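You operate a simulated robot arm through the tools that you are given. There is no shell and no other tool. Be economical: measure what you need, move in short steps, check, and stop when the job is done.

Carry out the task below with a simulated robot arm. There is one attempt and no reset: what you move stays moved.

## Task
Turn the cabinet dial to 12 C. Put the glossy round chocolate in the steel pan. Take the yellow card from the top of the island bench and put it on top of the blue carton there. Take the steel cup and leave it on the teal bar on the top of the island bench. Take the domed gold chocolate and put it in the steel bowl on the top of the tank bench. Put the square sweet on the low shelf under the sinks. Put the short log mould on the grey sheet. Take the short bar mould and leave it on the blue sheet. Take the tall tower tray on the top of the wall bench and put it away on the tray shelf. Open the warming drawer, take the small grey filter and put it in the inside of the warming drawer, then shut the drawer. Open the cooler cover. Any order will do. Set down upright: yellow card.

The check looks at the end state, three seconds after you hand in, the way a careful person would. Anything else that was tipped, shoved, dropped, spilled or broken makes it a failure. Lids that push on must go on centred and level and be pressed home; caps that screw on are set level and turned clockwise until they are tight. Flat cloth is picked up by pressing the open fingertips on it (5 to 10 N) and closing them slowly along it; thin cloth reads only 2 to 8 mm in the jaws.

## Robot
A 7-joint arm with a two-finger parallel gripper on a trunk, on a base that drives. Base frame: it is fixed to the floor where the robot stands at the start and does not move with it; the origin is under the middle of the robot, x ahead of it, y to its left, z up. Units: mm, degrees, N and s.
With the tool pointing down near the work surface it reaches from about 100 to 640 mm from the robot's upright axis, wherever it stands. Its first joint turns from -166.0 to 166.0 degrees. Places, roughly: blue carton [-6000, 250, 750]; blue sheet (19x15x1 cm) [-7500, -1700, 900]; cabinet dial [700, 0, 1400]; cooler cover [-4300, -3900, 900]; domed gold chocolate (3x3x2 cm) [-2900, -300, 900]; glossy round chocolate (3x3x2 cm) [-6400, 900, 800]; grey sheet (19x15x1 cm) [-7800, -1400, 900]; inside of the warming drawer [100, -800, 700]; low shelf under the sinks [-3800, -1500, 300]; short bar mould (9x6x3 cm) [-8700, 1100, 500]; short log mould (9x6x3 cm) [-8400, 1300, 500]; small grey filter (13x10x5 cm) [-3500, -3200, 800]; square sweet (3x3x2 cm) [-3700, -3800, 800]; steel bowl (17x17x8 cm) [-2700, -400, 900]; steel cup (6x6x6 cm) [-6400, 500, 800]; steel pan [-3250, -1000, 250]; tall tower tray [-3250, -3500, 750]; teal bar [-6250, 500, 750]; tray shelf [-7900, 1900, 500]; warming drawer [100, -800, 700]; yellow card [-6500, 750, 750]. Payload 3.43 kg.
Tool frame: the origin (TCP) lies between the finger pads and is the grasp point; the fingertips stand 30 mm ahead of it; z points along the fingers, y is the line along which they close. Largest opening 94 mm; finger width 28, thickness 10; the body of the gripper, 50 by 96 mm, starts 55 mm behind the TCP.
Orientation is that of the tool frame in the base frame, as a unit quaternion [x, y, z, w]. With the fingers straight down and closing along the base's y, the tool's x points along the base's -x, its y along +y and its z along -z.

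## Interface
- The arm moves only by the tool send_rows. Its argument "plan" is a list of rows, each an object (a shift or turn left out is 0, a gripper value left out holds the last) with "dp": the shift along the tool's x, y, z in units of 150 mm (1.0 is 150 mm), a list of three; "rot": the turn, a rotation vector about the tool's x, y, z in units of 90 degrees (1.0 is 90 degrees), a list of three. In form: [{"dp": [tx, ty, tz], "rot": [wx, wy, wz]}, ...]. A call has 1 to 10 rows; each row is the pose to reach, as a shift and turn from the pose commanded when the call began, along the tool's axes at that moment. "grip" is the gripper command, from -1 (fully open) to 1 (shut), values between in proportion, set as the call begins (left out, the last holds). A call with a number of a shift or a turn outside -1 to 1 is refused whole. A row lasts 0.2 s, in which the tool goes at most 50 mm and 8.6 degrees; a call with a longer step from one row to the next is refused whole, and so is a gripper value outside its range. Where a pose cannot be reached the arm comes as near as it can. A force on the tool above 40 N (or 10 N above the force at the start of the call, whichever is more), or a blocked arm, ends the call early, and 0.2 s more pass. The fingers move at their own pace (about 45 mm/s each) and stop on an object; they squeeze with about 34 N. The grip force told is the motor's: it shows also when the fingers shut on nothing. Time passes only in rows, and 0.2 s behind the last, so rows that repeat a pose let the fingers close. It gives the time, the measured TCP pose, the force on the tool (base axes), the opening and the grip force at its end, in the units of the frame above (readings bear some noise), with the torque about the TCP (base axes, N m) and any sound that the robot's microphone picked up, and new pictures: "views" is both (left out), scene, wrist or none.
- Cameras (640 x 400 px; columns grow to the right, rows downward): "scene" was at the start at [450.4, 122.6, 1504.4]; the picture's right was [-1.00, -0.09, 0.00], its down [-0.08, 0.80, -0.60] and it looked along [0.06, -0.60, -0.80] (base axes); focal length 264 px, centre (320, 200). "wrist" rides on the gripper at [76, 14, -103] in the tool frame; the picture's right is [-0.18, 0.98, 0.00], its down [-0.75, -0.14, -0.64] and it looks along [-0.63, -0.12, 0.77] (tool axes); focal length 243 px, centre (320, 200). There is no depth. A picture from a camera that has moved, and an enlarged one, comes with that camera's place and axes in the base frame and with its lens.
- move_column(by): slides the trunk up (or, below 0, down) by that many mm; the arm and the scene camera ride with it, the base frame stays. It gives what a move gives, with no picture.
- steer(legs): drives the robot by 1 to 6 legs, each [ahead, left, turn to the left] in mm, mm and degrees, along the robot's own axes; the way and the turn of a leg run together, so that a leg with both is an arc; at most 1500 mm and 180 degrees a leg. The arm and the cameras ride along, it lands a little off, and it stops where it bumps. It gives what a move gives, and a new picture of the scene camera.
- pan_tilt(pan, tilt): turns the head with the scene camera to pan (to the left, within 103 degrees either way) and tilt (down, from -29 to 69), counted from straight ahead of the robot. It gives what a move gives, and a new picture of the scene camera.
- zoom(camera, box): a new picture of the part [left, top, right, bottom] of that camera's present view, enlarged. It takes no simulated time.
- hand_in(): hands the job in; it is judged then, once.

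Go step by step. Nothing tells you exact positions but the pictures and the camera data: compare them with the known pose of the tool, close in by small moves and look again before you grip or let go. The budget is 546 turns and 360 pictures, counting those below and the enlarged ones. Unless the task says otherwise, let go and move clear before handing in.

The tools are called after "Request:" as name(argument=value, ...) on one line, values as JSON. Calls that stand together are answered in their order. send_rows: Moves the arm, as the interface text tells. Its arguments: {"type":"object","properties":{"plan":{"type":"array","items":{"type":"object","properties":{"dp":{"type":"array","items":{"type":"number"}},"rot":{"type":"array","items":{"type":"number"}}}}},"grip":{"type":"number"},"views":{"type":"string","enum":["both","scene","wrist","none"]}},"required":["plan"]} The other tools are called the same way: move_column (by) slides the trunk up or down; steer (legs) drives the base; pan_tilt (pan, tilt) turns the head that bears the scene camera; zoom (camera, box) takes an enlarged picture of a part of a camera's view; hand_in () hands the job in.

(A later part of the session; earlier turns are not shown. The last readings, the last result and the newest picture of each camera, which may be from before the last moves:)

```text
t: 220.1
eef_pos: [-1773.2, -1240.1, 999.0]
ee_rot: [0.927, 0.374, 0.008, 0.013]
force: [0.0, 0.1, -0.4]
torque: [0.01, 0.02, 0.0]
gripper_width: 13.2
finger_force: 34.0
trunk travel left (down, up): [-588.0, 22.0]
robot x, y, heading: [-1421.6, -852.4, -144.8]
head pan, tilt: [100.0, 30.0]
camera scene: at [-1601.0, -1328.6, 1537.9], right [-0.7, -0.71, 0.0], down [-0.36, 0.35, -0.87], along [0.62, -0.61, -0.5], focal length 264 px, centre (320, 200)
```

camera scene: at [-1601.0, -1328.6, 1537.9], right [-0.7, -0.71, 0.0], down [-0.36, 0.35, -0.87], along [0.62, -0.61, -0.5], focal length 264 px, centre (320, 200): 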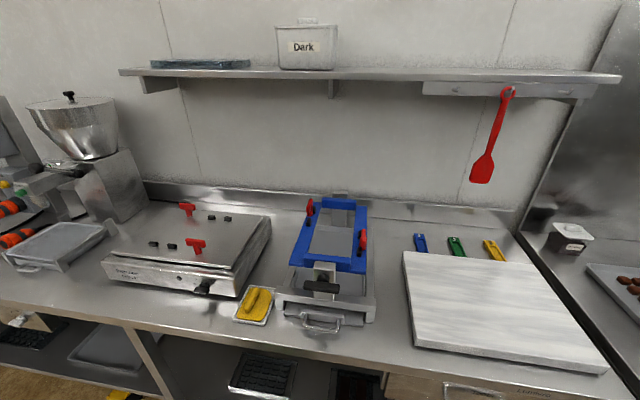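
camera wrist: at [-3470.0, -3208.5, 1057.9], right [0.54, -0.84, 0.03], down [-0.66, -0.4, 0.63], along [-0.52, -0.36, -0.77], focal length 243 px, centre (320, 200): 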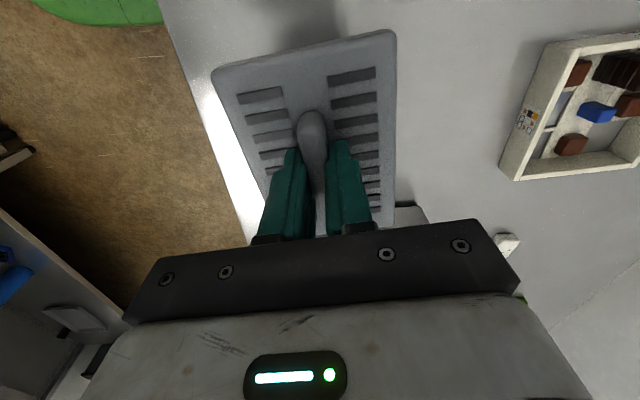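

Request:
steer(legs=[[-1400, 0, 0]])

Request:
pan_tilt(pan=103, tilt=55)

```text
t: 226.9
eef_pos: [-659.7, -445.0, 998.1]
ee_rot: [0.929, 0.371, 0.009, 0.013]
force: [-0.3, 0.2, -0.8]
torque: [0.01, -0.02, 0.0]
gripper_width: 13.2
finger_force: 34.6
trunk travel left (down, up): [-588.0, 22.0]
robot x, y, heading: [-301.6, -60.6, -144.9]
head pan, tilt: [100.0, 30.0]
camera scene: at [-486.5, -535.2, 1537.9], right [-0.7, -0.71, 0.0], down [-0.35, 0.35, -0.87], along [0.61, -0.61, -0.5], focal length 264 px, centre (320, 200)
```

scene: 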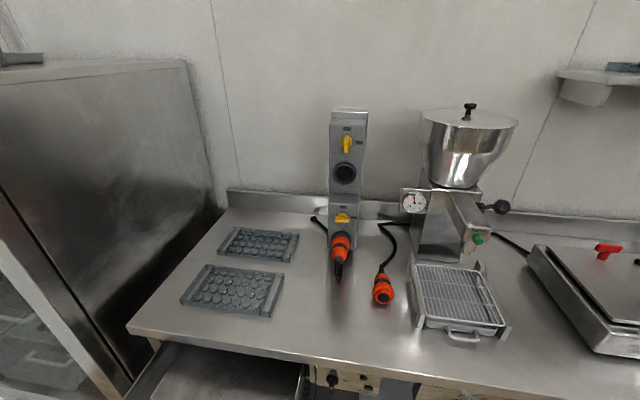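

```text
t: 227.8
eef_pos: [-657.9, -446.6, 998.1]
ee_rot: [0.928, 0.372, 0.008, 0.013]
force: [-0.6, -0.2, -0.7]
torque: [0.02, -0.05, 0.01]
gripper_width: 13.3
finger_force: 33.6
trunk travel left (down, up): [-588.0, 22.0]
robot x, y, heading: [-303.1, -59.6, -144.8]
head pan, tilt: [103.0, 55.0]
camera scene: at [-496.9, -519.5, 1502.0], right [-0.67, -0.75, 0.0], down [-0.61, 0.55, -0.57], along [0.43, -0.38, -0.82], focal length 264 px, centre (320, 200)
```

scene: 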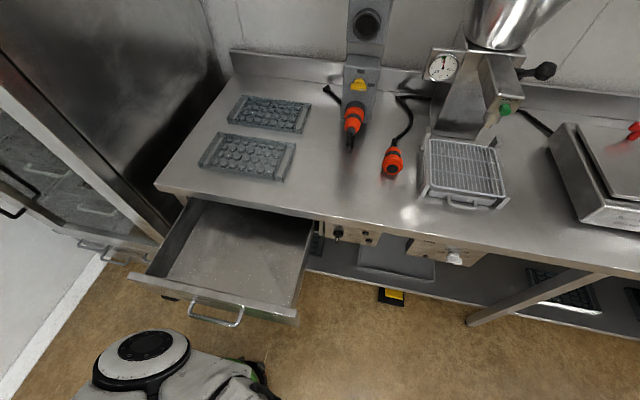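

The drawer's interior centre is around L −382: target about [-90,-515]. I swing the filter over it.

Request:
send_rows(plan=[{"dp": [0.16, 0.196, 0]}, {"dp": [0.32, 0.392, 0]}, {"dp": [0.48, 0.588, 0]}, {"dp": [0.64, 0.784, 0]}, {"dp": [0.8, 0.98, 0]}], views="none")

Request:
send_rows(plan=[{"dp": [0.16, 0.196, 0]}, {"dp": [0.32, 0.392, 0]}, {"dp": [0.48, 0.588, 0]}, {"dp": [0.64, 0.784, 0]}, {"dp": [0.8, 0.98, 0]}], views="none")

Request:
send_rows(plan=[{"dp": [0.16, 0.196, 0]}, {"dp": [0.32, 0.392, 0]}, {"dp": [0.48, 0.588, 0]}, {"dp": [0.64, 0.784, 0]}, {"dp": [0.8, 0.98, 0]}], views="scene")

```text
t: 229.0
eef_pos: [-470.7, -469.5, 1004.3]
ee_rot: [0.929, 0.371, 0.008, 0.013]
force: [0.1, -0.3, -1.8]
torque: [0.05, 0.04, 0.02]
gripper_width: 12.9
finger_force: 33.7
trunk travel left (down, up): [-588.0, 22.0]
robot x, y, heading: [-304.5, -60.3, -144.8]
head pan, tilt: [103.0, 55.0]
```

```text
t: 230.2
eef_pos: [-281.6, -492.0, 1010.1]
ee_rot: [0.928, 0.371, 0.007, 0.014]
force: [-0.7, -0.2, -0.2]
torque: [0.0, -0.01, -0.01]
gripper_width: 13.1
finger_force: 34.6
trunk travel left (down, up): [-588.0, 22.0]
robot x, y, heading: [-301.9, -58.3, -144.8]
head pan, tilt: [103.0, 55.0]
```

```text
t: 231.4
eef_pos: [-90.6, -517.4, 1015.8]
ee_rot: [0.929, 0.371, 0.007, 0.013]
force: [-1.0, 0.4, -0.9]
torque: [-0.01, 0.01, -0.01]
gripper_width: 13.0
finger_force: 34.3
trunk travel left (down, up): [-588.0, 22.0]
robot x, y, heading: [-306.0, -58.4, -144.5]
head pan, tilt: [103.0, 55.0]
camera scene: at [-496.8, -519.4, 1502.0], right [-0.67, -0.75, 0.0], down [-0.61, 0.55, -0.57], along [0.43, -0.38, -0.82], focal length 264 px, centre (320, 200)
```

scene: 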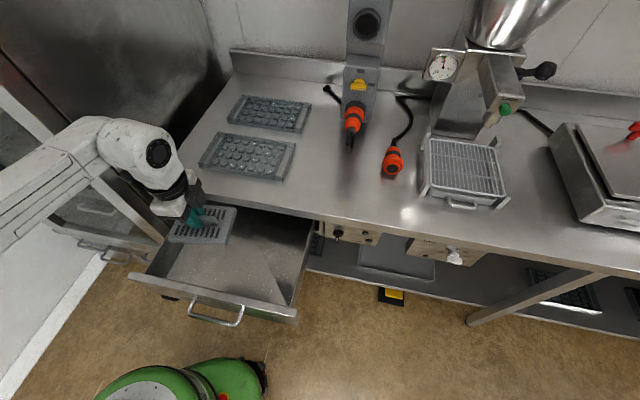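

Now lower the trunk to bring the filter into the drawer.

Request:
move_column(by=-190)

Request:
zoom(camera="wrist", box=[0, 0, 640, 400])

Request:
zoom(camera="scene", box=[0, 0, 640, 400])

```text
t: 233.5
eef_pos: [-91.6, -519.0, 824.8]
ee_rot: [0.928, 0.372, 0.008, 0.014]
force: [0.2, 0.3, -1.3]
torque: [0.0, 0.03, -0.01]
gripper_width: 13.1
finger_force: 33.6
trunk travel left (down, up): [-398.0, 212.0]
robot x, y, heading: [-304.6, -58.8, -144.8]
head pan, tilt: [103.0, 55.0]
```

```text
1.00 times, centred on (320, 200) of wrist (not enlarged: the box is as wide or as high as the picture)
camera zoom: at [-27.8, -472.0, 928.9], right [0.54, -0.84, 0.03], down [-0.66, -0.41, 0.63], along [-0.52, -0.36, -0.77], focal length 243 px, centre (320, 200)
```

zoom: 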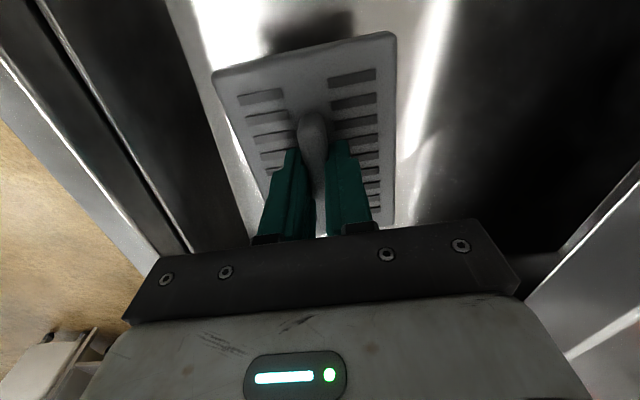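

```text
1.00 times, centred on (320, 200) of scene (not enlarged: the box is as wide or as high as the picture)
camera zoom: at [-496.7, -519.4, 1312.0], right [-0.67, -0.75, 0.0], down [-0.61, 0.55, -0.57], along [0.43, -0.38, -0.82], focal length 264 px, centre (320, 200)
```

zoom: 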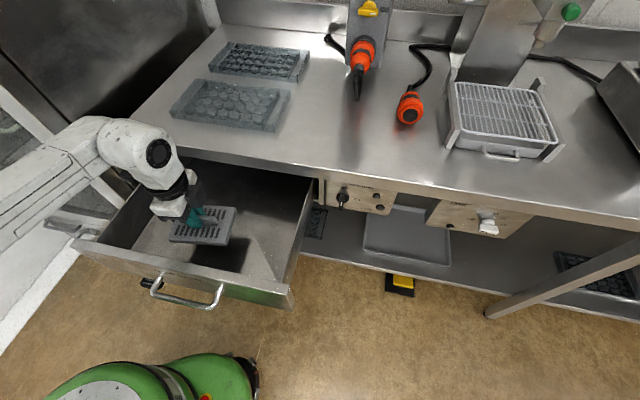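

Inside the drawer. Lower gently to the floor of it.

Request:
send_rows(plan=[{"dp": [0, 0, 0.1]}, {"dp": [0, 0, 0.2]}, {"dp": [0, 0, 0.27]}, {"dp": [0, 0, 0.32]}, {"dp": [0, 0, 0.37]}, {"dp": [0, 0, 0.42]}, {"dp": [0, 0, 0.46]}, {"dp": [0, 0, 0.5]}], views="wrist")

```text
t: 235.1
eef_pos: [-86.9, -520.9, 763.5]
ee_rot: [0.929, 0.37, 0.008, 0.019]
force: [-1.8, -1.2, 18.4]
torque: [0.87, 0.41, 0.11]
gripper_width: 13.5
finger_force: 33.9
trunk travel left (down, up): [-398.0, 212.0]
robot x, y, heading: [-308.1, -59.5, -144.7]
head pan, tilt: [103.0, 55.0]
stopped in row 8: the force on the tool passed its limit at 47 N (the readings are from after the stop); the commanded pose is now the measured one
camera wrist: at [-24.6, -475.5, 867.2], right [0.54, -0.84, 0.04], down [-0.66, -0.4, 0.63], along [-0.52, -0.37, -0.77], focal length 243 px, centre (320, 200)
```

wrist: 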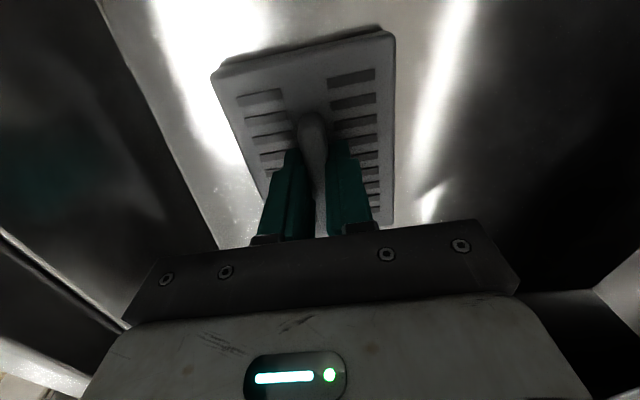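

On the drawer floor. Release and lift out.

Request:
send_rows(plan=[{"dp": [0, 0, 0]}, {"dp": [0, 0, 0]}, {"dp": [0, 0, 0]}, {"dp": [0, 0, -0.2]}, {"dp": [0, 0, -0.45]}, {"dp": [0, 0, -0.7]}, {"dp": [0, 0, -0.95]}], grip=0.2, views="wrist")

```text
t: 236.7
eef_pos: [-89.9, -516.4, 902.4]
ee_rot: [0.929, 0.37, 0.008, 0.016]
force: [-0.1, 0.4, 0.1]
torque: [-0.03, -0.01, 0.0]
gripper_width: 37.8
finger_force: 0.1
trunk travel left (down, up): [-398.0, 212.0]
robot x, y, heading: [-301.4, -60.4, -144.9]
head pan, tilt: [103.0, 55.0]
camera wrist: at [-26.7, -470.6, 1006.9], right [0.54, -0.84, 0.04], down [-0.66, -0.4, 0.64], along [-0.52, -0.37, -0.77], focal length 243 px, centre (320, 200)
```

wrist: 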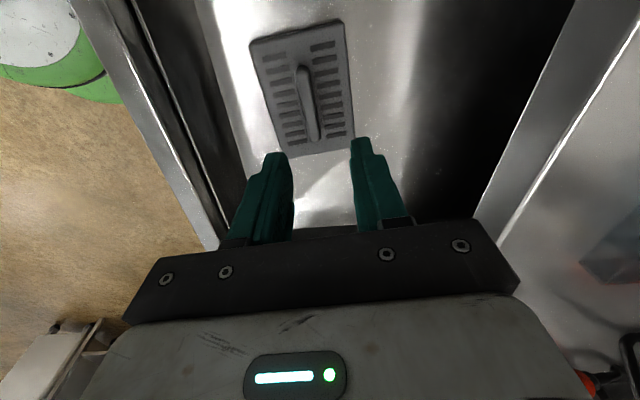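

Filter lies in the drawer. To shut it, I drive sideways clear of the drawer, then pitch the closed fingers toward its front panel.

Request:
steer(legs=[[0, -330, 0]])

Request:
send_rows(plan=[{"rot": [0.088, 0, 0]}, {"rot": [0.176, 0, 0]}, {"rot": [0.264, 0, 0]}, {"rot": [0.352, 0, 0]}, {"rot": [0.44, 0, 0]}, {"rot": [0.528, 0, 0]}], grip=1, views="scene")

```text
t: 238.9
eef_pos: [-280.5, -242.2, 902.5]
ee_rot: [0.927, 0.374, 0.007, 0.018]
force: [-1.2, -0.5, 0.1]
torque: [0.0, -0.04, 0.0]
gripper_width: 37.6
finger_force: 0.0
trunk travel left (down, up): [-398.0, 212.0]
robot x, y, heading: [-497.7, 211.5, -144.6]
head pan, tilt: [103.0, 55.0]
camera scene: at [-687.3, -248.4, 1311.9], right [-0.66, -0.75, 0.0], down [-0.61, 0.54, -0.57], along [0.43, -0.38, -0.82], focal length 264 px, centre (320, 200)
```

scene: 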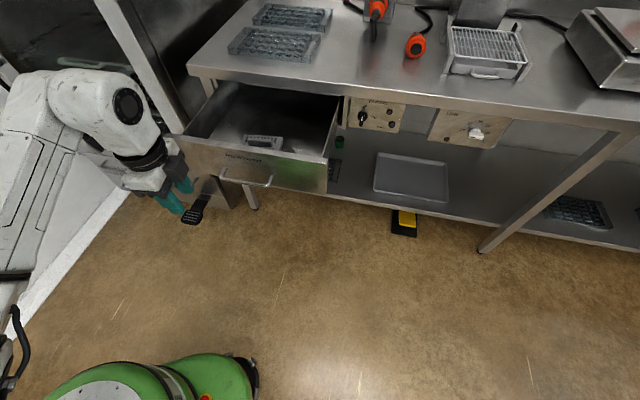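

```text
t: 240.3
eef_pos: [-290.9, -236.7, 907.0]
ee_rot: [0.863, 0.343, -0.139, -0.345]
force: [0.2, 0.5, 0.0]
torque: [-0.02, 0.0, 0.01]
gripper_width: 0.0
finger_force: 33.1
out of reach, approached as far as the arm can: row 6
trunk travel left (down, up): [-398.0, 212.0]
robot x, y, heading: [-495.5, 207.7, -144.7]
head pan, tilt: [103.0, 55.0]
camera scene: at [-686.9, -248.1, 1312.0], right [-0.66, -0.75, 0.0], down [-0.61, 0.54, -0.57], along [0.43, -0.38, -0.82], focal length 264 px, centre (320, 200)
```

scene: 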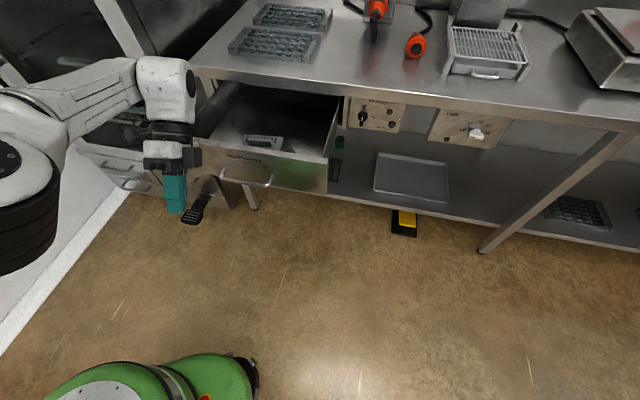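

Wrong way; I rotate the other direction.

Request:
send_rows(plan=[{"rot": [-0.09, 0, 0]}, {"rot": [-0.18, 0, 0]}, {"rot": [-0.27, 0, 0]}, {"rot": [-0.36, 0, 0]}, {"rot": [-0.45, 0, 0]}, {"rot": [-0.54, 0, 0]}, {"rot": [-0.63, 0, 0]}, {"rot": [-0.72, 0, 0]}, {"rot": [-0.81, 0, 0]}, {"rot": [-0.9, 0, 0]}], views="none")

Request:
send_rows(plan=[{"rot": [-0.09, 0, 0]}, {"rot": [-0.18, 0, 0]}, {"rot": [-0.25, 0, 0]}], views="scene")

```text
t: 242.5
eef_pos: [-290.4, -235.7, 905.3]
ee_rot: [0.883, 0.356, 0.117, 0.284]
force: [0.4, 0.9, -0.4]
torque: [-0.03, 0.01, -0.05]
gripper_width: 0.2
finger_force: 33.2
trunk travel left (down, up): [-398.0, 212.0]
robot x, y, heading: [-499.3, 215.1, -144.3]
head pan, tilt: [103.0, 55.0]
```

```text
t: 243.3
eef_pos: [-291.6, -236.3, 905.2]
ee_rot: [0.81, 0.327, 0.185, 0.451]
force: [0.0, -0.5, -0.7]
torque: [0.02, -0.02, -0.04]
gripper_width: 0.0
finger_force: 32.8
trunk travel left (down, up): [-398.0, 212.0]
robot x, y, heading: [-501.0, 215.8, -144.1]
head pan, tilt: [103.0, 55.0]
camera scene: at [-687.3, -248.3, 1312.0], right [-0.66, -0.75, 0.0], down [-0.61, 0.54, -0.57], along [0.43, -0.38, -0.82], focal length 264 px, centre (320, 200)
```

scene: 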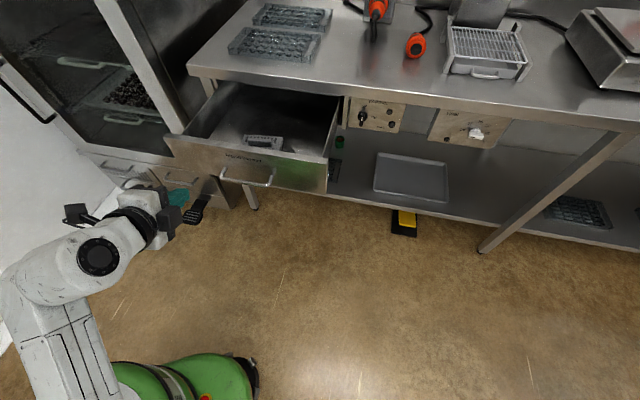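

Pitch is right now. I lower to panel height and push by driving sideways.

Request:
move_column(by=-110)

Request:
steer(legs=[[0, 185, 0]])

```text
t: 244.7
eef_pos: [-290.0, -236.1, 794.0]
ee_rot: [0.811, 0.326, 0.182, 0.451]
force: [0.1, 0.0, 0.1]
torque: [0.01, 0.02, 0.0]
gripper_width: 0.0
finger_force: 32.5
trunk travel left (down, up): [-288.0, 322.0]
robot x, y, heading: [-495.0, 212.8, -144.8]
head pan, tilt: [103.0, 55.0]
```

```text
t: 246.3
eef_pos: [-183.6, -389.0, 795.7]
ee_rot: [0.811, 0.325, 0.182, 0.451]
force: [-0.1, 0.4, -0.2]
torque: [-0.02, 0.01, 0.02]
gripper_width: 0.0
finger_force: 33.1
trunk travel left (down, up): [-288.0, 322.0]
robot x, y, heading: [-387.8, 64.0, -144.5]
head pan, tilt: [103.0, 55.0]
camera scene: at [-579.9, -399.7, 1202.0], right [-0.66, -0.75, 0.0], down [-0.61, 0.54, -0.57], along [0.43, -0.38, -0.82], focal length 264 px, centre (320, 200)
```

scene: 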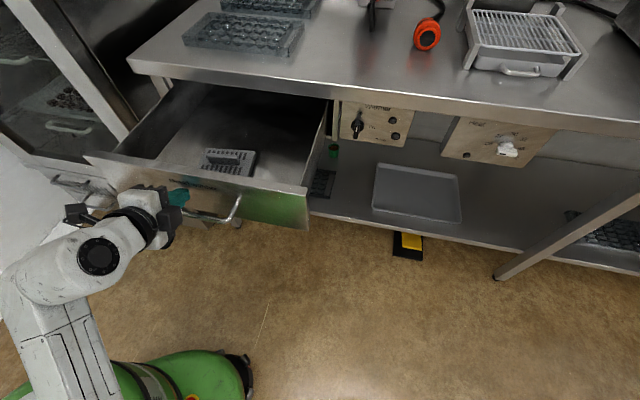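

Request:
zoom(camera="scene", box=[80, 120, 320, 270])

```text
2.67 times, centred on (200, 195) of scene
camera zoom: at [-579.9, -399.7, 1202.0], right [-0.66, -0.75, 0.0], down [-0.61, 0.54, -0.57], along [0.43, -0.38, -0.82], focal length 703 px, centre (640, 213)
```

zoom: 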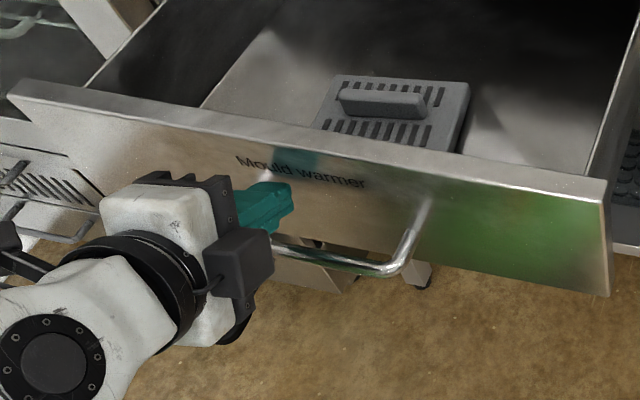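

The fingertips are just above the handle, at the panel. Push.

Request:
steer(legs=[[0, 220, 0]])

```text
t: 248.0
eef_pos: [-55.6, -570.9, 794.0]
ee_rot: [0.812, 0.324, 0.181, 0.451]
force: [-0.2, -0.7, -0.4]
torque: [0.01, 0.0, -0.03]
gripper_width: 0.1
finger_force: 33.0
trunk travel left (down, up): [-288.0, 322.0]
robot x, y, heading: [-257.9, -120.8, -144.6]
head pan, tilt: [103.0, 55.0]
camera scene: at [-452.0, -580.0, 1202.0], right [-0.66, -0.75, 0.0], down [-0.61, 0.54, -0.57], along [0.43, -0.38, -0.82], focal length 264 px, centre (320, 200)
```

scene: 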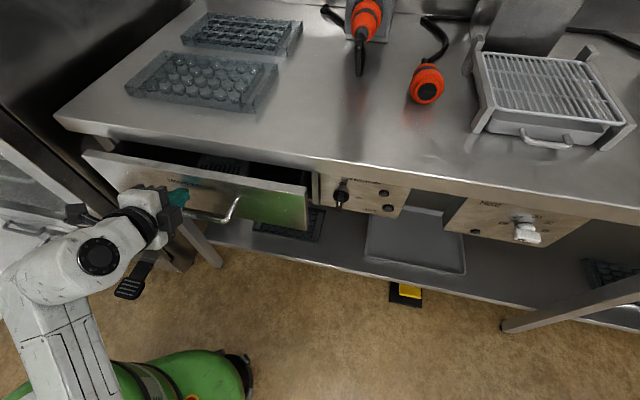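

Request:
steer(legs=[[0, 50, 0]])

Request:
send_rows(plan=[{"dp": [0, 0.05, 0.06]}, {"dp": [0, 0.1, 0.12]}, {"dp": [0, 0.15, 0.19]}, {"dp": [0, 0.2, 0.25]}], views="scene")

```text
t: 248.9
eef_pos: [-27.0, -611.3, 793.3]
ee_rot: [0.811, 0.324, 0.182, 0.451]
force: [0.2, -0.7, -0.1]
torque: [0.01, 0.0, 0.01]
gripper_width: 0.1
finger_force: 33.3
trunk travel left (down, up): [-288.0, 322.0]
robot x, y, heading: [-230.5, -159.7, -144.3]
head pan, tilt: [103.0, 55.0]
camera scene: at [-423.2, -620.4, 1202.0], right [-0.66, -0.75, 0.0], down [-0.61, 0.54, -0.57], along [0.43, -0.38, -0.82], focal length 264 px, centre (320, 200)
```

scene: 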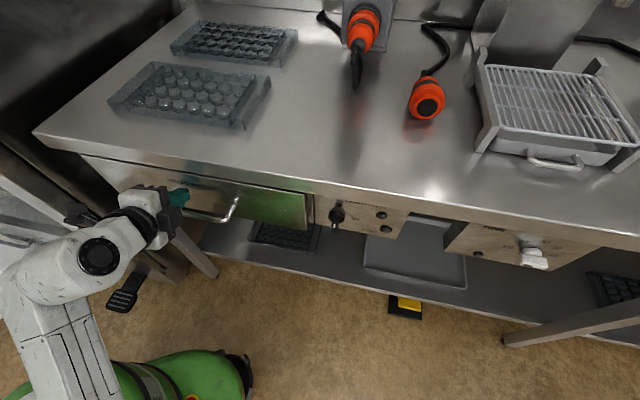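

```text
t: 249.3
eef_pos: [-22.6, -616.0, 796.1]
ee_rot: [0.813, 0.326, 0.178, 0.449]
force: [-10.4, 10.2, 2.2]
torque: [0.0, 0.08, -0.21]
gripper_width: 0.0
finger_force: 33.1
trunk travel left (down, up): [-288.0, 322.0]
robot x, y, heading: [-231.1, -157.7, -144.9]
head pan, tilt: [103.0, 55.0]
stopped in row 2: the force on the tool passed its limit at 64 N (the readings are from after the stop); the commanded pose is now the measured one
camera scene: at [-424.4, -619.6, 1202.1], right [-0.66, -0.75, 0.0], down [-0.61, 0.54, -0.57], along [0.43, -0.38, -0.82], focal length 264 px, centre (320, 200)
```

scene: 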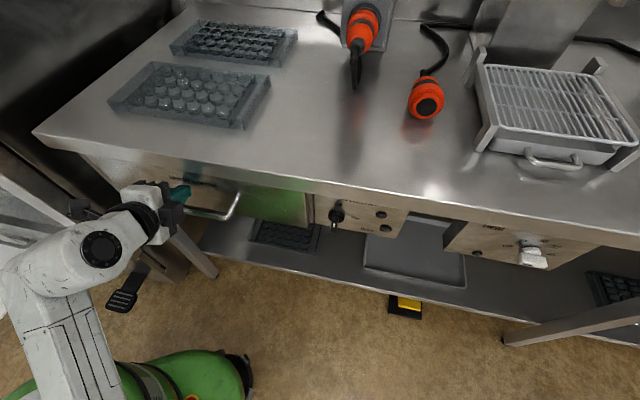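

Request:
zoom(camera="scene", box=[60, 120, 420, 270])

```text
1.78 times, centred on (240, 195) of scene
camera zoom: at [-424.4, -619.6, 1202.1], right [-0.66, -0.75, 0.0], down [-0.61, 0.54, -0.57], along [0.43, -0.38, -0.82], focal length 469 px, centre (462, 209)
```

zoom: 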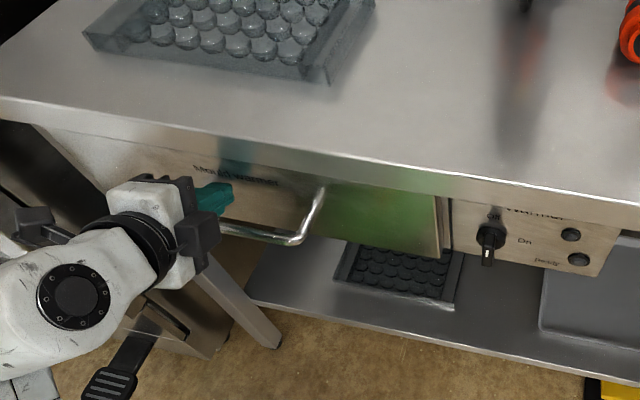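

Drawer is shut. I back away, restore tool-down and raise the trunk.

Request:
steer(legs=[[0, -250, 0]])

Request:
send_rows(plan=[{"rot": [0.085, 0, 0]}, {"rot": [0.17, 0, 0]}, {"rot": [0.255, 0, 0]}, {"rot": [0.34, 0, 0]}, {"rot": [0.425, 0, 0]}, {"rot": [0.51, 0, 0]}, {"rot": [0.59, 0, 0]}, {"rot": [0.64, 0, 0]}], grip=-1, views="none")

Request:
move_column(by=300)

```text
t: 251.1
eef_pos: [-165.2, -413.9, 794.7]
ee_rot: [0.813, 0.326, 0.178, 0.449]
force: [0.1, 0.7, 0.5]
torque: [0.01, -0.02, 0.0]
gripper_width: 0.4
finger_force: 33.0
trunk travel left (down, up): [-288.0, 322.0]
robot x, y, heading: [-375.1, 46.6, -144.8]
head pan, tilt: [103.0, 55.0]
camera scene: at [-566.3, -418.8, 1201.9], right [-0.66, -0.75, 0.0], down [-0.61, 0.54, -0.57], along [0.43, -0.38, -0.82], focal length 264 px, centre (320, 200)
```

scene: 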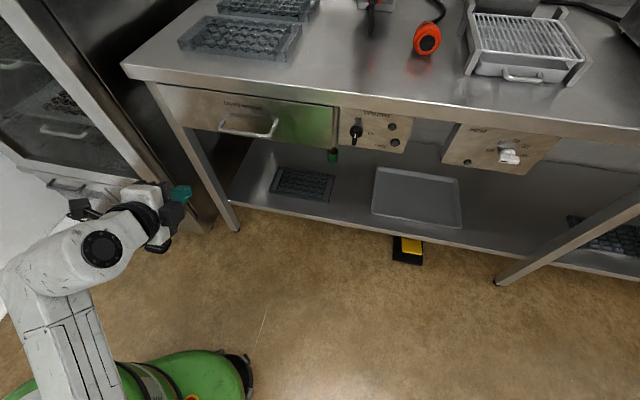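

```text
t: 252.9
eef_pos: [-163.2, -413.8, 795.1]
ee_rot: [0.928, 0.373, -0.001, 0.001]
force: [-0.6, -0.3, 0.1]
torque: [-0.01, 0.02, 0.05]
gripper_width: 94.0
finger_force: 0.0
trunk travel left (down, up): [-288.0, 322.0]
robot x, y, heading: [-371.6, 43.7, -144.6]
head pan, tilt: [103.0, 55.0]
```

```text
t: 255.9
eef_pos: [-163.8, -414.1, 1094.1]
ee_rot: [0.928, 0.372, -0.001, 0.001]
force: [-0.2, 0.2, -0.4]
torque: [-0.02, -0.04, 0.0]
gripper_width: 94.2
finger_force: 0.0
trunk travel left (down, up): [-588.0, 22.0]
robot x, y, heading: [-372.9, 42.1, -144.5]
head pan, tilt: [103.0, 55.0]
```

Request:
send_rows(plan=[{"dp": [-0.16, -0.196, 0.15]}, {"dp": [-0.32, -0.392, 0.3]}, {"dp": [-0.48, -0.588, 0.45]}, {"dp": [-0.64, -0.784, 0.55]}, {"dp": [-0.8, -0.98, 0.6]}], views="none")

Request:
send_rows(plan=[{"dp": [-0.16, -0.196, 0]}, {"dp": [-0.32, -0.392, 0]}, {"dp": [-0.48, -0.588, 0]}, {"dp": [-0.64, -0.784, 0]}, {"dp": [-0.8, -0.98, 0]}], views="none")

Request:
send_rows(plan=[{"dp": [-0.16, -0.196, 0]}, {"dp": [-0.32, -0.392, 0]}, {"dp": [-0.48, -0.588, 0]}, {"dp": [-0.64, -0.784, 0]}, {"dp": [-0.8, -0.98, 0]}], views="none")

```text
t: 257.1
eef_pos: [-321.1, -404.3, 1009.4]
ee_rot: [0.928, 0.373, -0.001, 0.001]
force: [0.5, -0.3, -0.4]
torque: [0.02, -0.04, -0.03]
gripper_width: 93.9
finger_force: 0.1
out of reach, approached as far as the arm can: row 4, 5
trunk travel left (down, up): [-588.0, 22.0]
robot x, y, heading: [-376.0, 41.4, -144.2]
head pan, tilt: [103.0, 55.0]
```

```text
t: 258.3
eef_pos: [-510.8, -379.2, 1013.3]
ee_rot: [0.928, 0.373, -0.001, 0.001]
force: [0.5, -1.3, -0.6]
torque: [0.02, -0.06, -0.03]
gripper_width: 93.9
finger_force: 0.0
out of reach, approached as far as the arm can: row 1, 2, 3
trunk travel left (down, up): [-588.0, 22.0]
robot x, y, heading: [-376.6, 38.8, -144.6]
head pan, tilt: [103.0, 55.0]
```

```text
t: 259.5
eef_pos: [-697.4, -355.5, 1012.5]
ee_rot: [0.928, 0.372, 0.0, 0.002]
force: [0.3, 0.0, -0.5]
torque: [0.05, 0.02, 0.02]
gripper_width: 93.8
finger_force: 0.0
trunk travel left (down, up): [-588.0, 22.0]
robot x, y, heading: [-377.2, 42.9, -144.4]
head pan, tilt: [103.0, 55.0]
```

Next is the green square sweet, deep on the wall bench near [-3645,-3855]. I drive down the corridor.

Request:
steer(legs=[[1500, 100, 0], [1500, 50, 0], [1500, 50, 0], [370, 0, 0]])

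```text
refused: leg 1 is longer than a leg can be; nothing moved
```

Request:
steer(legs=[[1490, 80, 0], [1490, 80, 0], [1490, 50, 0], [380, 0, 0]])

```text
t: 283.0
eef_pos: [-4553.6, -3341.9, 1011.7]
ee_rot: [0.927, 0.374, 0.0, 0.002]
force: [0.3, -0.2, -0.7]
torque: [0.03, -0.01, 0.0]
gripper_width: 93.9
finger_force: 0.0
trunk travel left (down, up): [-588.0, 22.0]
robot x, y, heading: [-4231.4, -2944.4, -144.3]
head pan, tilt: [103.0, 55.0]
camera scene: at [-4422.8, -3404.9, 1501.9], right [-0.66, -0.75, 0.0], down [-0.62, 0.54, -0.57], along [0.43, -0.38, -0.82], focal length 264 px, centre (320, 200)
```

scene: 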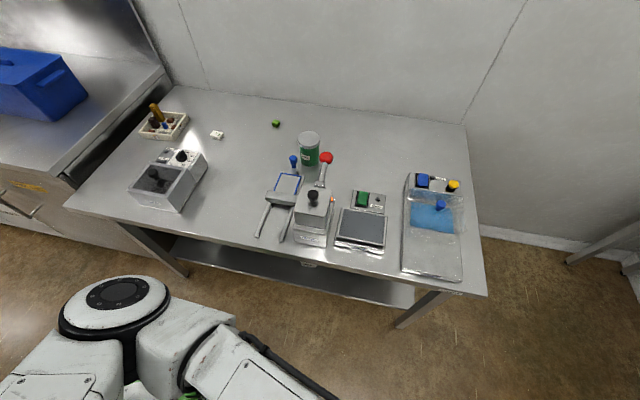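

The sweet is at about [-3640,-3856]; the cooler with its clear cover is the rightmost device. I turn to face the bench.

Request:
steer(legs=[[0, 0, 90], [280, 0, 0]])

Request:
pan_tilt(pan=-10, tilt=50)

```text
t: 288.8
eef_pos: [-3672.5, -3494.4, 1011.5]
ee_rot: [0.394, 0.919, 0.001, 0.002]
force: [0.1, 1.0, 0.5]
torque: [0.0, -0.01, 0.0]
gripper_width: 94.1
finger_force: 0.0
trunk travel left (down, up): [-588.0, 22.0]
robot x, y, heading: [-4073.1, -3170.7, -54.7]
head pan, tilt: [103.0, 55.0]
camera scene: at [-3606.7, -3364.2, 1501.9], right [0.75, -0.67, 0.0], down [-0.55, -0.61, -0.57], along [0.38, 0.43, -0.82], focal length 264 px, centre (320, 200)
```

scene: 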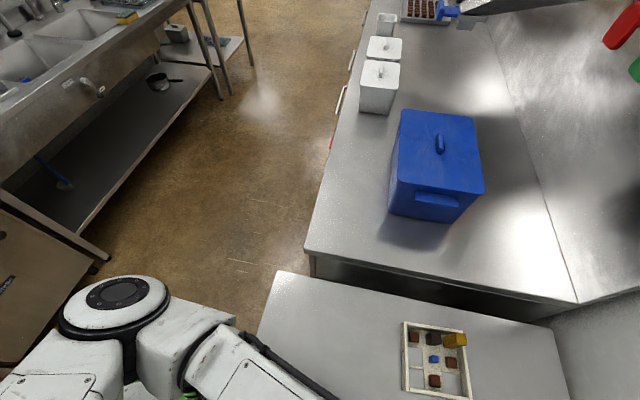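

```text
t: 290.7
eef_pos: [-3672.6, -3494.1, 1012.2]
ee_rot: [0.394, 0.919, 0.001, 0.003]
force: [-0.2, 0.2, 0.9]
torque: [0.01, -0.01, 0.0]
gripper_width: 94.2
finger_force: 0.1
trunk travel left (down, up): [-588.0, 22.0]
robot x, y, heading: [-4069.7, -3172.5, -54.5]
head pan, tilt: [-10.0, 50.0]
camera scene: at [-3621.6, -3487.7, 1508.4], right [-0.9, -0.43, 0.0], down [-0.33, 0.69, -0.64], along [0.28, -0.58, -0.77], focal length 264 px, centre (320, 200)
```

scene: 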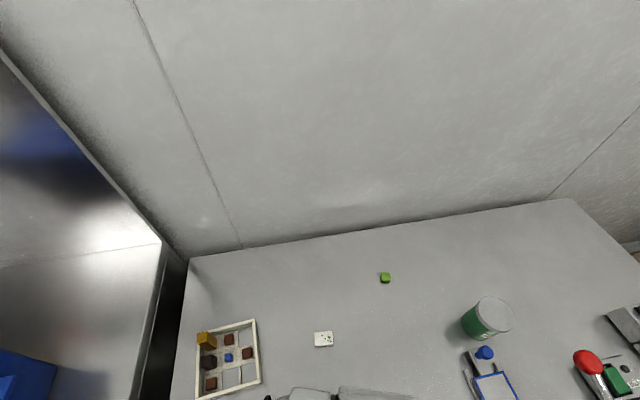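

Sweet at about [-3650,-3848,795], 735 mm ahead after moving up: beyond tool-down reach, so I will grasp with the tool tilted outward.

Request:
steer(legs=[[55, 0, 0]])

Request:
move_column(by=-100)

Request:
send_rows(plan=[{"dp": [-0.13, -0.18, 0.03]}, {"dp": [-0.26, -0.36, 0.06]}, {"dp": [-0.38, -0.54, 0.1]}, {"dp": [-0.5, -0.7, 0.13]}], views="none")

Request:
send_rows(plan=[{"dp": [-0.1, -0.12, 0], "rot": [0, -0.08, 0]}, {"dp": [-0.2, -0.24, 0], "rot": [0, -0.16, 0]}, {"dp": [-0.3, -0.36, 0], "rot": [0, -0.24, 0]}, {"dp": [-0.4, -0.48, 0], "rot": [0, -0.32, 0]}, {"dp": [-0.5, -0.6, 0], "rot": [0, -0.4, 0]}, {"dp": [-0.5, -0.7, 0], "rot": [0, -0.444, 0]}], views="wrist")

```text
t: 291.6
eef_pos: [-3642.4, -3535.7, 1012.8]
ee_rot: [0.394, 0.919, 0.001, 0.003]
force: [-0.6, -1.1, -0.6]
torque: [0.02, -0.01, 0.03]
gripper_width: 94.1
finger_force: 0.1
trunk travel left (down, up): [-588.0, 22.0]
robot x, y, heading: [-4041.0, -3215.7, -54.9]
head pan, tilt: [-10.0, 50.0]
camera scene: at [-3591.6, -3530.0, 1508.7], right [-0.9, -0.43, 0.0], down [-0.33, 0.69, -0.64], along [0.28, -0.58, -0.77], focal length 264 px, centre (320, 200)
```

scene: 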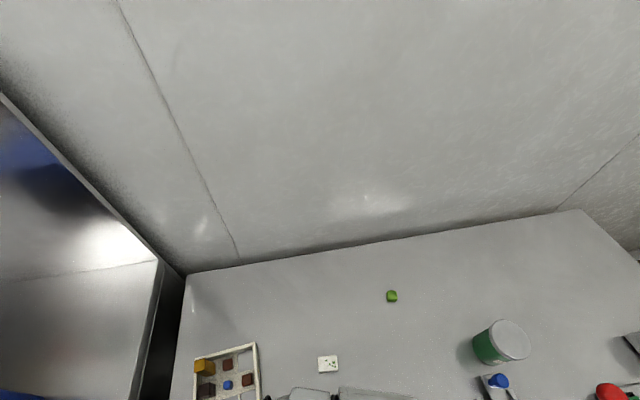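

```text
t: 293.0
eef_pos: [-3642.8, -3537.6, 913.3]
ee_rot: [0.394, 0.919, 0.001, 0.003]
force: [0.0, -0.5, 0.2]
torque: [0.01, 0.03, 0.03]
gripper_width: 93.7
finger_force: 0.1
trunk travel left (down, up): [-488.0, 122.0]
robot x, y, heading: [-4038.8, -3212.4, -54.9]
head pan, tilt: [-10.0, 50.0]
```

```text
t: 294.0
eef_pos: [-3668.2, -3663.5, 893.1]
ee_rot: [0.394, 0.919, 0.001, 0.002]
force: [0.4, -0.8, -0.8]
torque: [0.01, -0.03, -0.03]
gripper_width: 94.1
finger_force: 0.0
trunk travel left (down, up): [-488.0, 122.0]
robot x, y, heading: [-4042.2, -3213.3, -54.9]
head pan, tilt: [-10.0, 50.0]
```

```text
t: 295.4
eef_pos: [-3692.3, -3790.5, 892.7]
ee_rot: [0.37, 0.863, -0.135, 0.316]
force: [-1.0, 0.5, 0.5]
torque: [0.0, 0.0, 0.0]
gripper_width: 93.9
finger_force: 0.0
trunk travel left (down, up): [-488.0, 122.0]
robot x, y, heading: [-4041.7, -3214.6, -54.6]
head pan, tilt: [-10.0, 50.0]
camera wrist: at [-3767.6, -3689.4, 922.9], right [0.81, 0.58, 0.12], down [0.01, -0.21, 0.98], along [0.59, -0.79, -0.18], focal length 243 px, centre (320, 200)
```

wrist: 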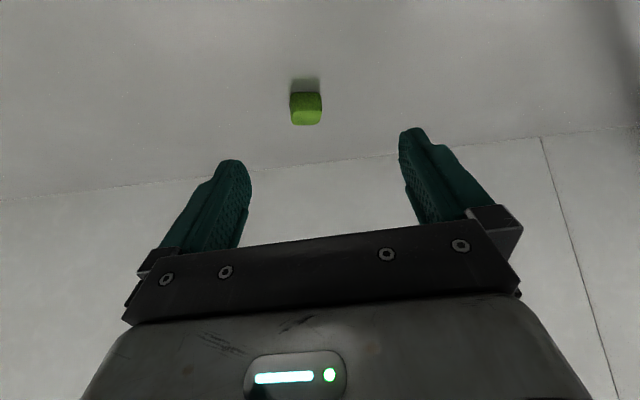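

Request:
send_rows(plan=[{"dp": [0.02, -0.073, 0.15]}, {"dp": [0.02, -0.073, 0.3]}, {"dp": [0.02, -0.073, 0.47]}], views="wrist")

```text
t: 296.2
eef_pos: [-3669.7, -3828.6, 835.3]
ee_rot: [0.372, 0.862, -0.136, 0.316]
force: [-0.9, 0.2, -0.7]
torque: [0.01, -0.02, 0.02]
gripper_width: 93.9
finger_force: 0.1
trunk travel left (down, up): [-488.0, 122.0]
robot x, y, heading: [-4042.3, -3217.8, -54.7]
head pan, tilt: [-10.0, 50.0]
camera wrist: at [-3744.4, -3727.6, 866.0], right [0.81, 0.58, 0.12], down [0.01, -0.22, 0.98], along [0.59, -0.79, -0.18], focal length 243 px, centre (320, 200)
```

wrist: 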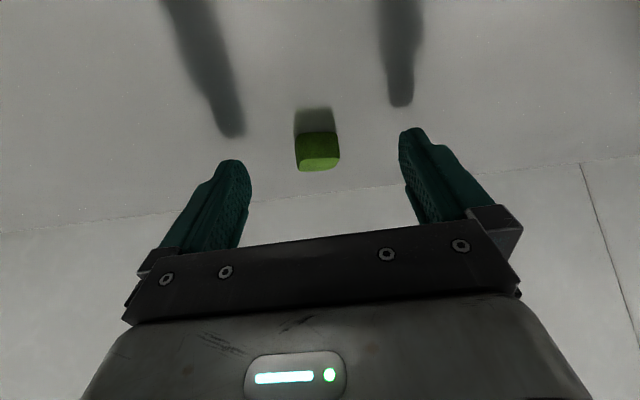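

Request:
send_rows(plan=[{"dp": [0, -0.01, 0.05]}, {"dp": [0, -0.01, 0.09]}, {"dp": [0, -0.01, 0.11]}, {"dp": [0, -0.01, 0.125]}], views="wrist")

```text
t: 296.7
eef_pos: [-3669.4, -3833.3, 831.0]
ee_rot: [0.371, 0.863, -0.136, 0.315]
force: [-8.3, 11.8, 22.3]
torque: [0.99, -0.66, 0.9]
gripper_width: 94.0
finger_force: 0.1
trunk travel left (down, up): [-488.0, 122.0]
robot x, y, heading: [-4040.6, -3214.5, -54.8]
head pan, tilt: [-10.0, 50.0]
stopped in row 2: the force on the tool passed its limit at 54 N (the readings are from after the stop); the commanded pose is now the measured one
camera wrist: at [-3744.0, -3732.4, 862.4], right [0.81, 0.57, 0.12], down [0.01, -0.21, 0.98], along [0.58, -0.79, -0.18], focal length 243 px, centre (320, 200)
```

wrist: 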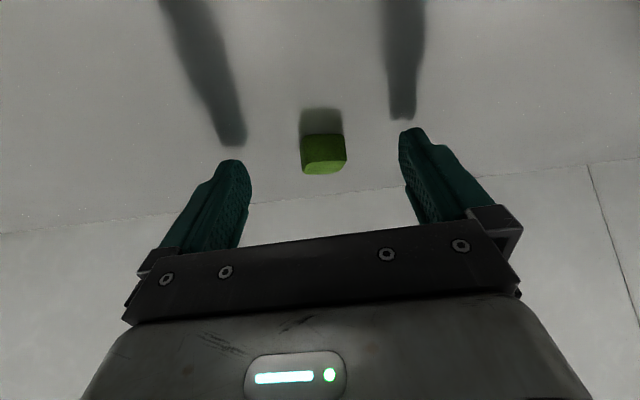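

The tips touch the bench just short of the sweet's middle. I move a little up and forward, then close.

Request:
send_rows(plan=[{"dp": [-0.013, 0, -0.02]}, {"dp": [-0.05, 0, 0.01]}, {"dp": [-0.095, 0, 0.048]}], views="none")

Request:
send_rows(plan=[{"dp": [0, 0, 0]}, {"dp": [0, 0, 0]}, {"dp": [0, 0, 0]}, {"dp": [0, 0, 0]}, {"dp": [0, 0, 0]}, {"dp": [0, 0, 0]}], grip=1, views="wrist")

```text
t: 297.5
eef_pos: [-3658.1, -3845.4, 833.1]
ee_rot: [0.372, 0.863, -0.136, 0.314]
force: [-0.3, -0.6, 0.3]
torque: [0.01, 0.01, 0.01]
gripper_width: 94.1
finger_force: 0.0
trunk travel left (down, up): [-488.0, 122.0]
robot x, y, heading: [-4038.5, -3211.2, -54.9]
head pan, tilt: [-10.0, 50.0]
```

```text
t: 298.9
eef_pos: [-3657.4, -3844.6, 833.9]
ee_rot: [0.372, 0.862, -0.136, 0.315]
force: [-0.4, 1.0, 0.6]
torque: [0.0, -0.02, -0.02]
gripper_width: 24.1
finger_force: 33.8
trunk travel left (down, up): [-488.0, 122.0]
robot x, y, heading: [-4038.6, -3217.9, -54.6]
head pan, tilt: [-10.0, 50.0]
camera wrist: at [-3732.8, -3744.2, 864.4], right [0.81, 0.57, 0.12], down [0.01, -0.22, 0.98], along [0.58, -0.79, -0.18], focal length 243 px, centre (320, 200)
```

wrist: 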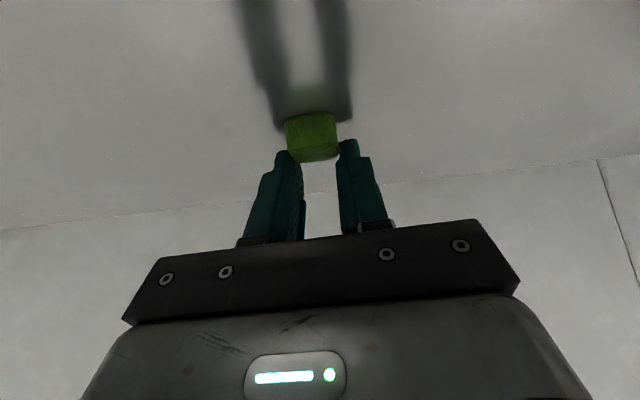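

Gripped at 24 mm with the tips. Lift slowly.

Request:
send_rows(plan=[{"dp": [-0.02, 0, -0.025]}, {"dp": [-0.05, 0, -0.06]}, {"dp": [-0.1, 0, -0.12]}, {"dp": [-0.18, 0, -0.21]}, {"dp": [-0.3, 0, -0.35]}, {"dp": [-0.42, 0, -0.5]}], views="wrist")

```text
t: 300.3
eef_pos: [-3659.7, -3844.7, 930.6]
ee_rot: [0.372, 0.863, -0.135, 0.315]
force: [-0.6, -1.0, -1.0]
torque: [-0.01, 0.0, -0.01]
gripper_width: 24.2
finger_force: 34.1
trunk travel left (down, up): [-488.0, 122.0]
robot x, y, heading: [-4040.0, -3213.2, -54.7]
head pan, tilt: [-10.0, 50.0]
camera wrist: at [-3733.5, -3743.8, 961.5], right [0.81, 0.57, 0.12], down [0.01, -0.22, 0.98], along [0.58, -0.79, -0.18], focal length 243 px, centre (320, 200)
```

wrist: 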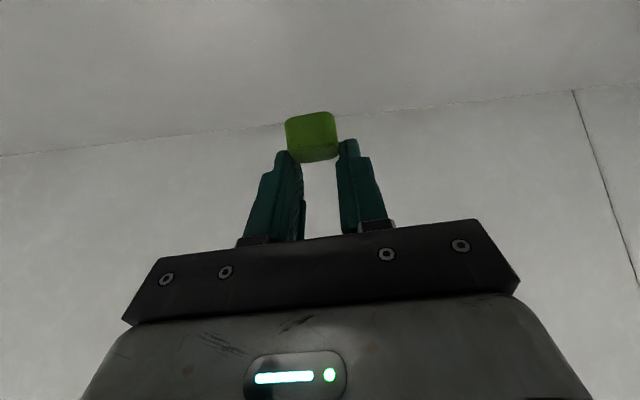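

The sweet is held. I retract the arm, back into the corridor, slide along and turn to face the sinks.

Request:
send_rows(plan=[{"dp": [0.22, 0.04, -0.19]}, {"dp": [0.45, 0.08, -0.38]}, {"dp": [0.68, 0.13, -0.57]}, {"dp": [0.9, 0.17, -0.76]}], views="none")

Request:
steer(legs=[[-430, 0, 0], [0, 1250, 0], [0, 0, 180]])

Request:
pan_tilt(pan=0, tilt=45)

```text
t: 301.3
eef_pos: [-3744.8, -3733.5, 915.9]
ee_rot: [0.387, 0.865, -0.132, 0.29]
force: [0.0, 0.0, -0.7]
torque: [0.01, 0.02, 0.01]
gripper_width: 24.0
finger_force: 33.6
out of reach, approached as far as the arm can: row 3, 4
trunk travel left (down, up): [-488.0, 122.0]
robot x, y, heading: [-4038.9, -3214.5, -54.6]
head pan, tilt: [-10.0, 50.0]
```

```text
t: 317.2
eef_pos: [-3574.1, -1622.7, 916.7]
ee_rot: [0.869, -0.379, -0.291, -0.129]
force: [1.0, -0.5, 0.9]
torque: [0.03, 0.01, 0.03]
gripper_width: 24.2
finger_force: 33.9
trunk travel left (down, up): [-488.0, 122.0]
robot x, y, heading: [-3266.5, -2141.6, 126.3]
head pan, tilt: [-10.0, 50.0]
camera scene: at [-3720.9, -1827.3, 1408.4], right [0.9, 0.44, 0.0], down [0.34, -0.69, -0.64], along [-0.28, 0.58, -0.77], focal length 264 px, centre (320, 200)
```

scene: 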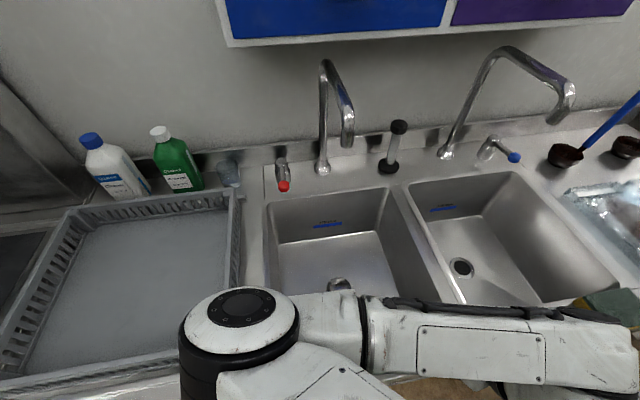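

```text
t: 317.9
eef_pos: [-3574.2, -1623.1, 915.9]
ee_rot: [0.869, -0.38, -0.291, -0.129]
force: [0.2, -0.2, 0.2]
torque: [0.0, -0.01, 0.0]
gripper_width: 24.3
finger_force: 34.1
trunk travel left (down, up): [-488.0, 122.0]
robot x, y, heading: [-3268.0, -2141.9, 126.5]
head pan, tilt: [0.0, 45.0]
camera scene: at [-3734.9, -1830.8, 1415.3], right [0.81, 0.59, 0.0], down [0.42, -0.57, -0.71], along [-0.42, 0.57, -0.71], focal length 264 px, centre (320, 200)
```

scene: 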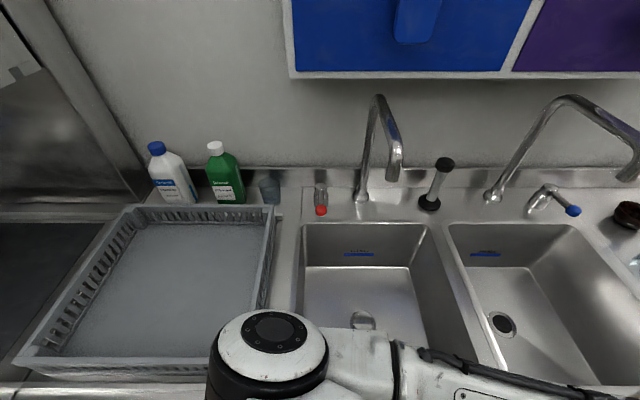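

I'm over the sink edge; I back off, then lower the trunk to shelf height.

Request:
steer(legs=[[-170, 0, 0]])

Request:
move_column(by=-470)

Request:
pan_tilt(pan=-40, tilt=35)

```text
t: 319.4
eef_pos: [-3472.9, -1762.0, 915.5]
ee_rot: [0.869, -0.379, -0.291, -0.129]
force: [0.6, 0.0, 0.2]
torque: [-0.03, 0.05, 0.0]
gripper_width: 24.1
finger_force: 33.9
trunk travel left (down, up): [-488.0, 122.0]
robot x, y, heading: [-3165.5, -2282.5, 126.0]
head pan, tilt: [0.0, 45.0]
camera scene: at [-3632.7, -1970.7, 1415.2], right [0.81, 0.59, 0.0], down [0.42, -0.57, -0.71], along [-0.42, 0.57, -0.71], focal length 264 px, centre (320, 200)
```

scene: 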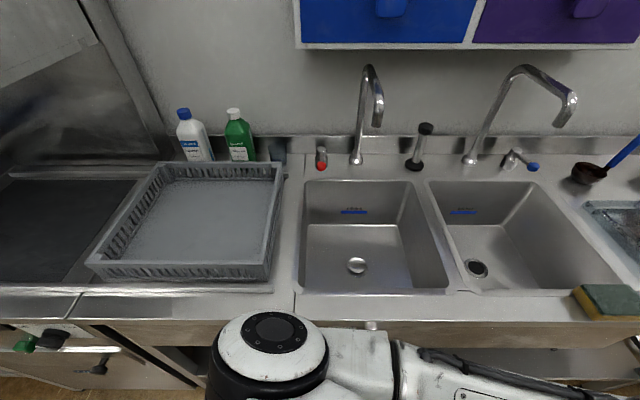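

```text
refused: -470 is not a number from -400 to 400
```

```text
t: 320.4
eef_pos: [-3472.2, -1763.8, 916.0]
ee_rot: [0.869, -0.379, -0.291, -0.128]
force: [-0.3, 0.0, 0.1]
torque: [0.02, -0.01, -0.03]
gripper_width: 24.2
finger_force: 33.9
trunk travel left (down, up): [-488.0, 122.0]
robot x, y, heading: [-3167.2, -2276.9, 126.4]
head pan, tilt: [-40.0, 35.0]
camera scene: at [-3578.9, -1948.4, 1430.1], right [1.0, -0.06, 0.0], down [-0.04, -0.57, -0.82], along [0.05, 0.82, -0.57], focal length 264 px, centre (320, 200)
```

scene: 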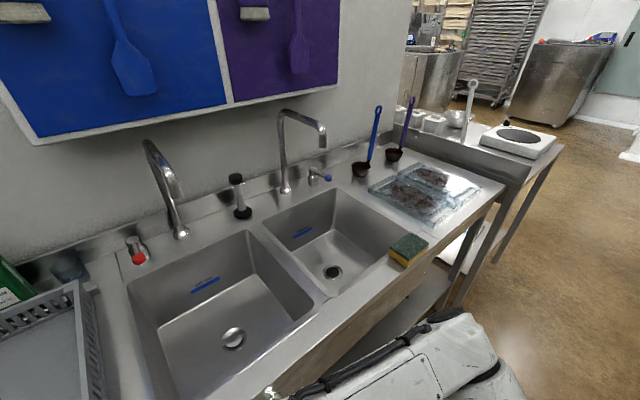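

Request:
move_column(by=-400)

Request:
pan_tilt(pan=-25, tilt=45)

Request:
zoom(camera="wrist", box=[0, 0, 640, 400])

```text
t: 324.2
eef_pos: [-3471.7, -1763.1, 516.0]
ee_rot: [0.869, -0.379, -0.29, -0.13]
force: [0.0, -0.4, 0.1]
torque: [-0.02, -0.01, 0.02]
gripper_width: 24.1
finger_force: 33.8
trunk travel left (down, up): [-88.0, 522.0]
robot x, y, heading: [-3164.7, -2276.6, 126.4]
head pan, tilt: [-40.0, 35.0]
```

```text
t: 325.0
eef_pos: [-3472.7, -1763.8, 516.0]
ee_rot: [0.869, -0.379, -0.291, -0.129]
force: [0.8, 0.7, 0.3]
torque: [0.02, -0.03, -0.02]
gripper_width: 24.3
finger_force: 33.8
trunk travel left (down, up): [-88.0, 522.0]
robot x, y, heading: [-3164.9, -2276.3, 126.4]
head pan, tilt: [-25.0, 45.0]
camera scene: at [-3600.3, -1956.6, 1015.4], right [0.98, 0.2, 0.0], down [0.14, -0.69, -0.71], along [-0.14, 0.69, -0.71], focal length 264 px, centre (320, 200)
```

scene: 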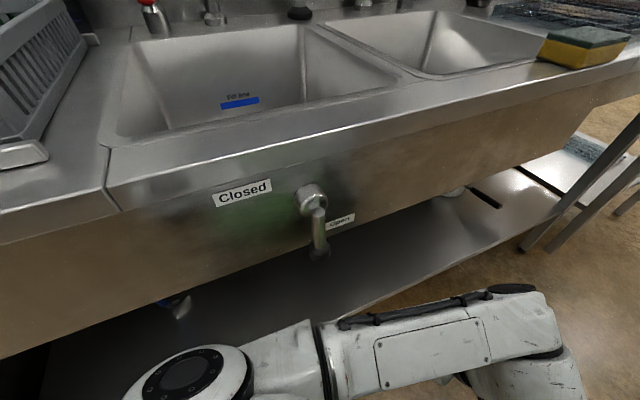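

```text
1.00 times, centred on (320, 200) of wrist (not enlarged: the box is as wide or as high as the picture)
camera zoom: at [-3398.6, -1861.3, 553.0], right [-0.82, -0.56, 0.11], down [-0.04, 0.25, 0.97], along [-0.57, 0.79, -0.23], focal length 243 px, centre (320, 200)
```

zoom: 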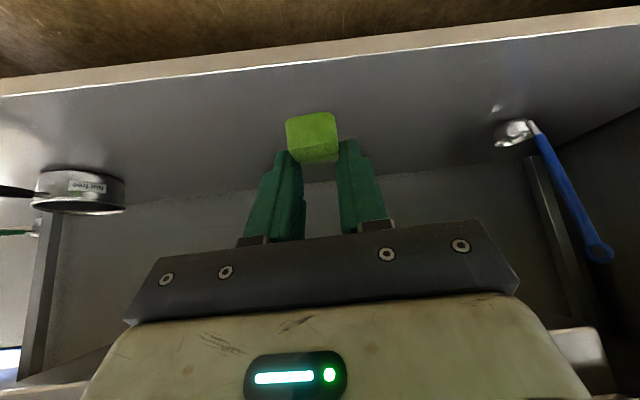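

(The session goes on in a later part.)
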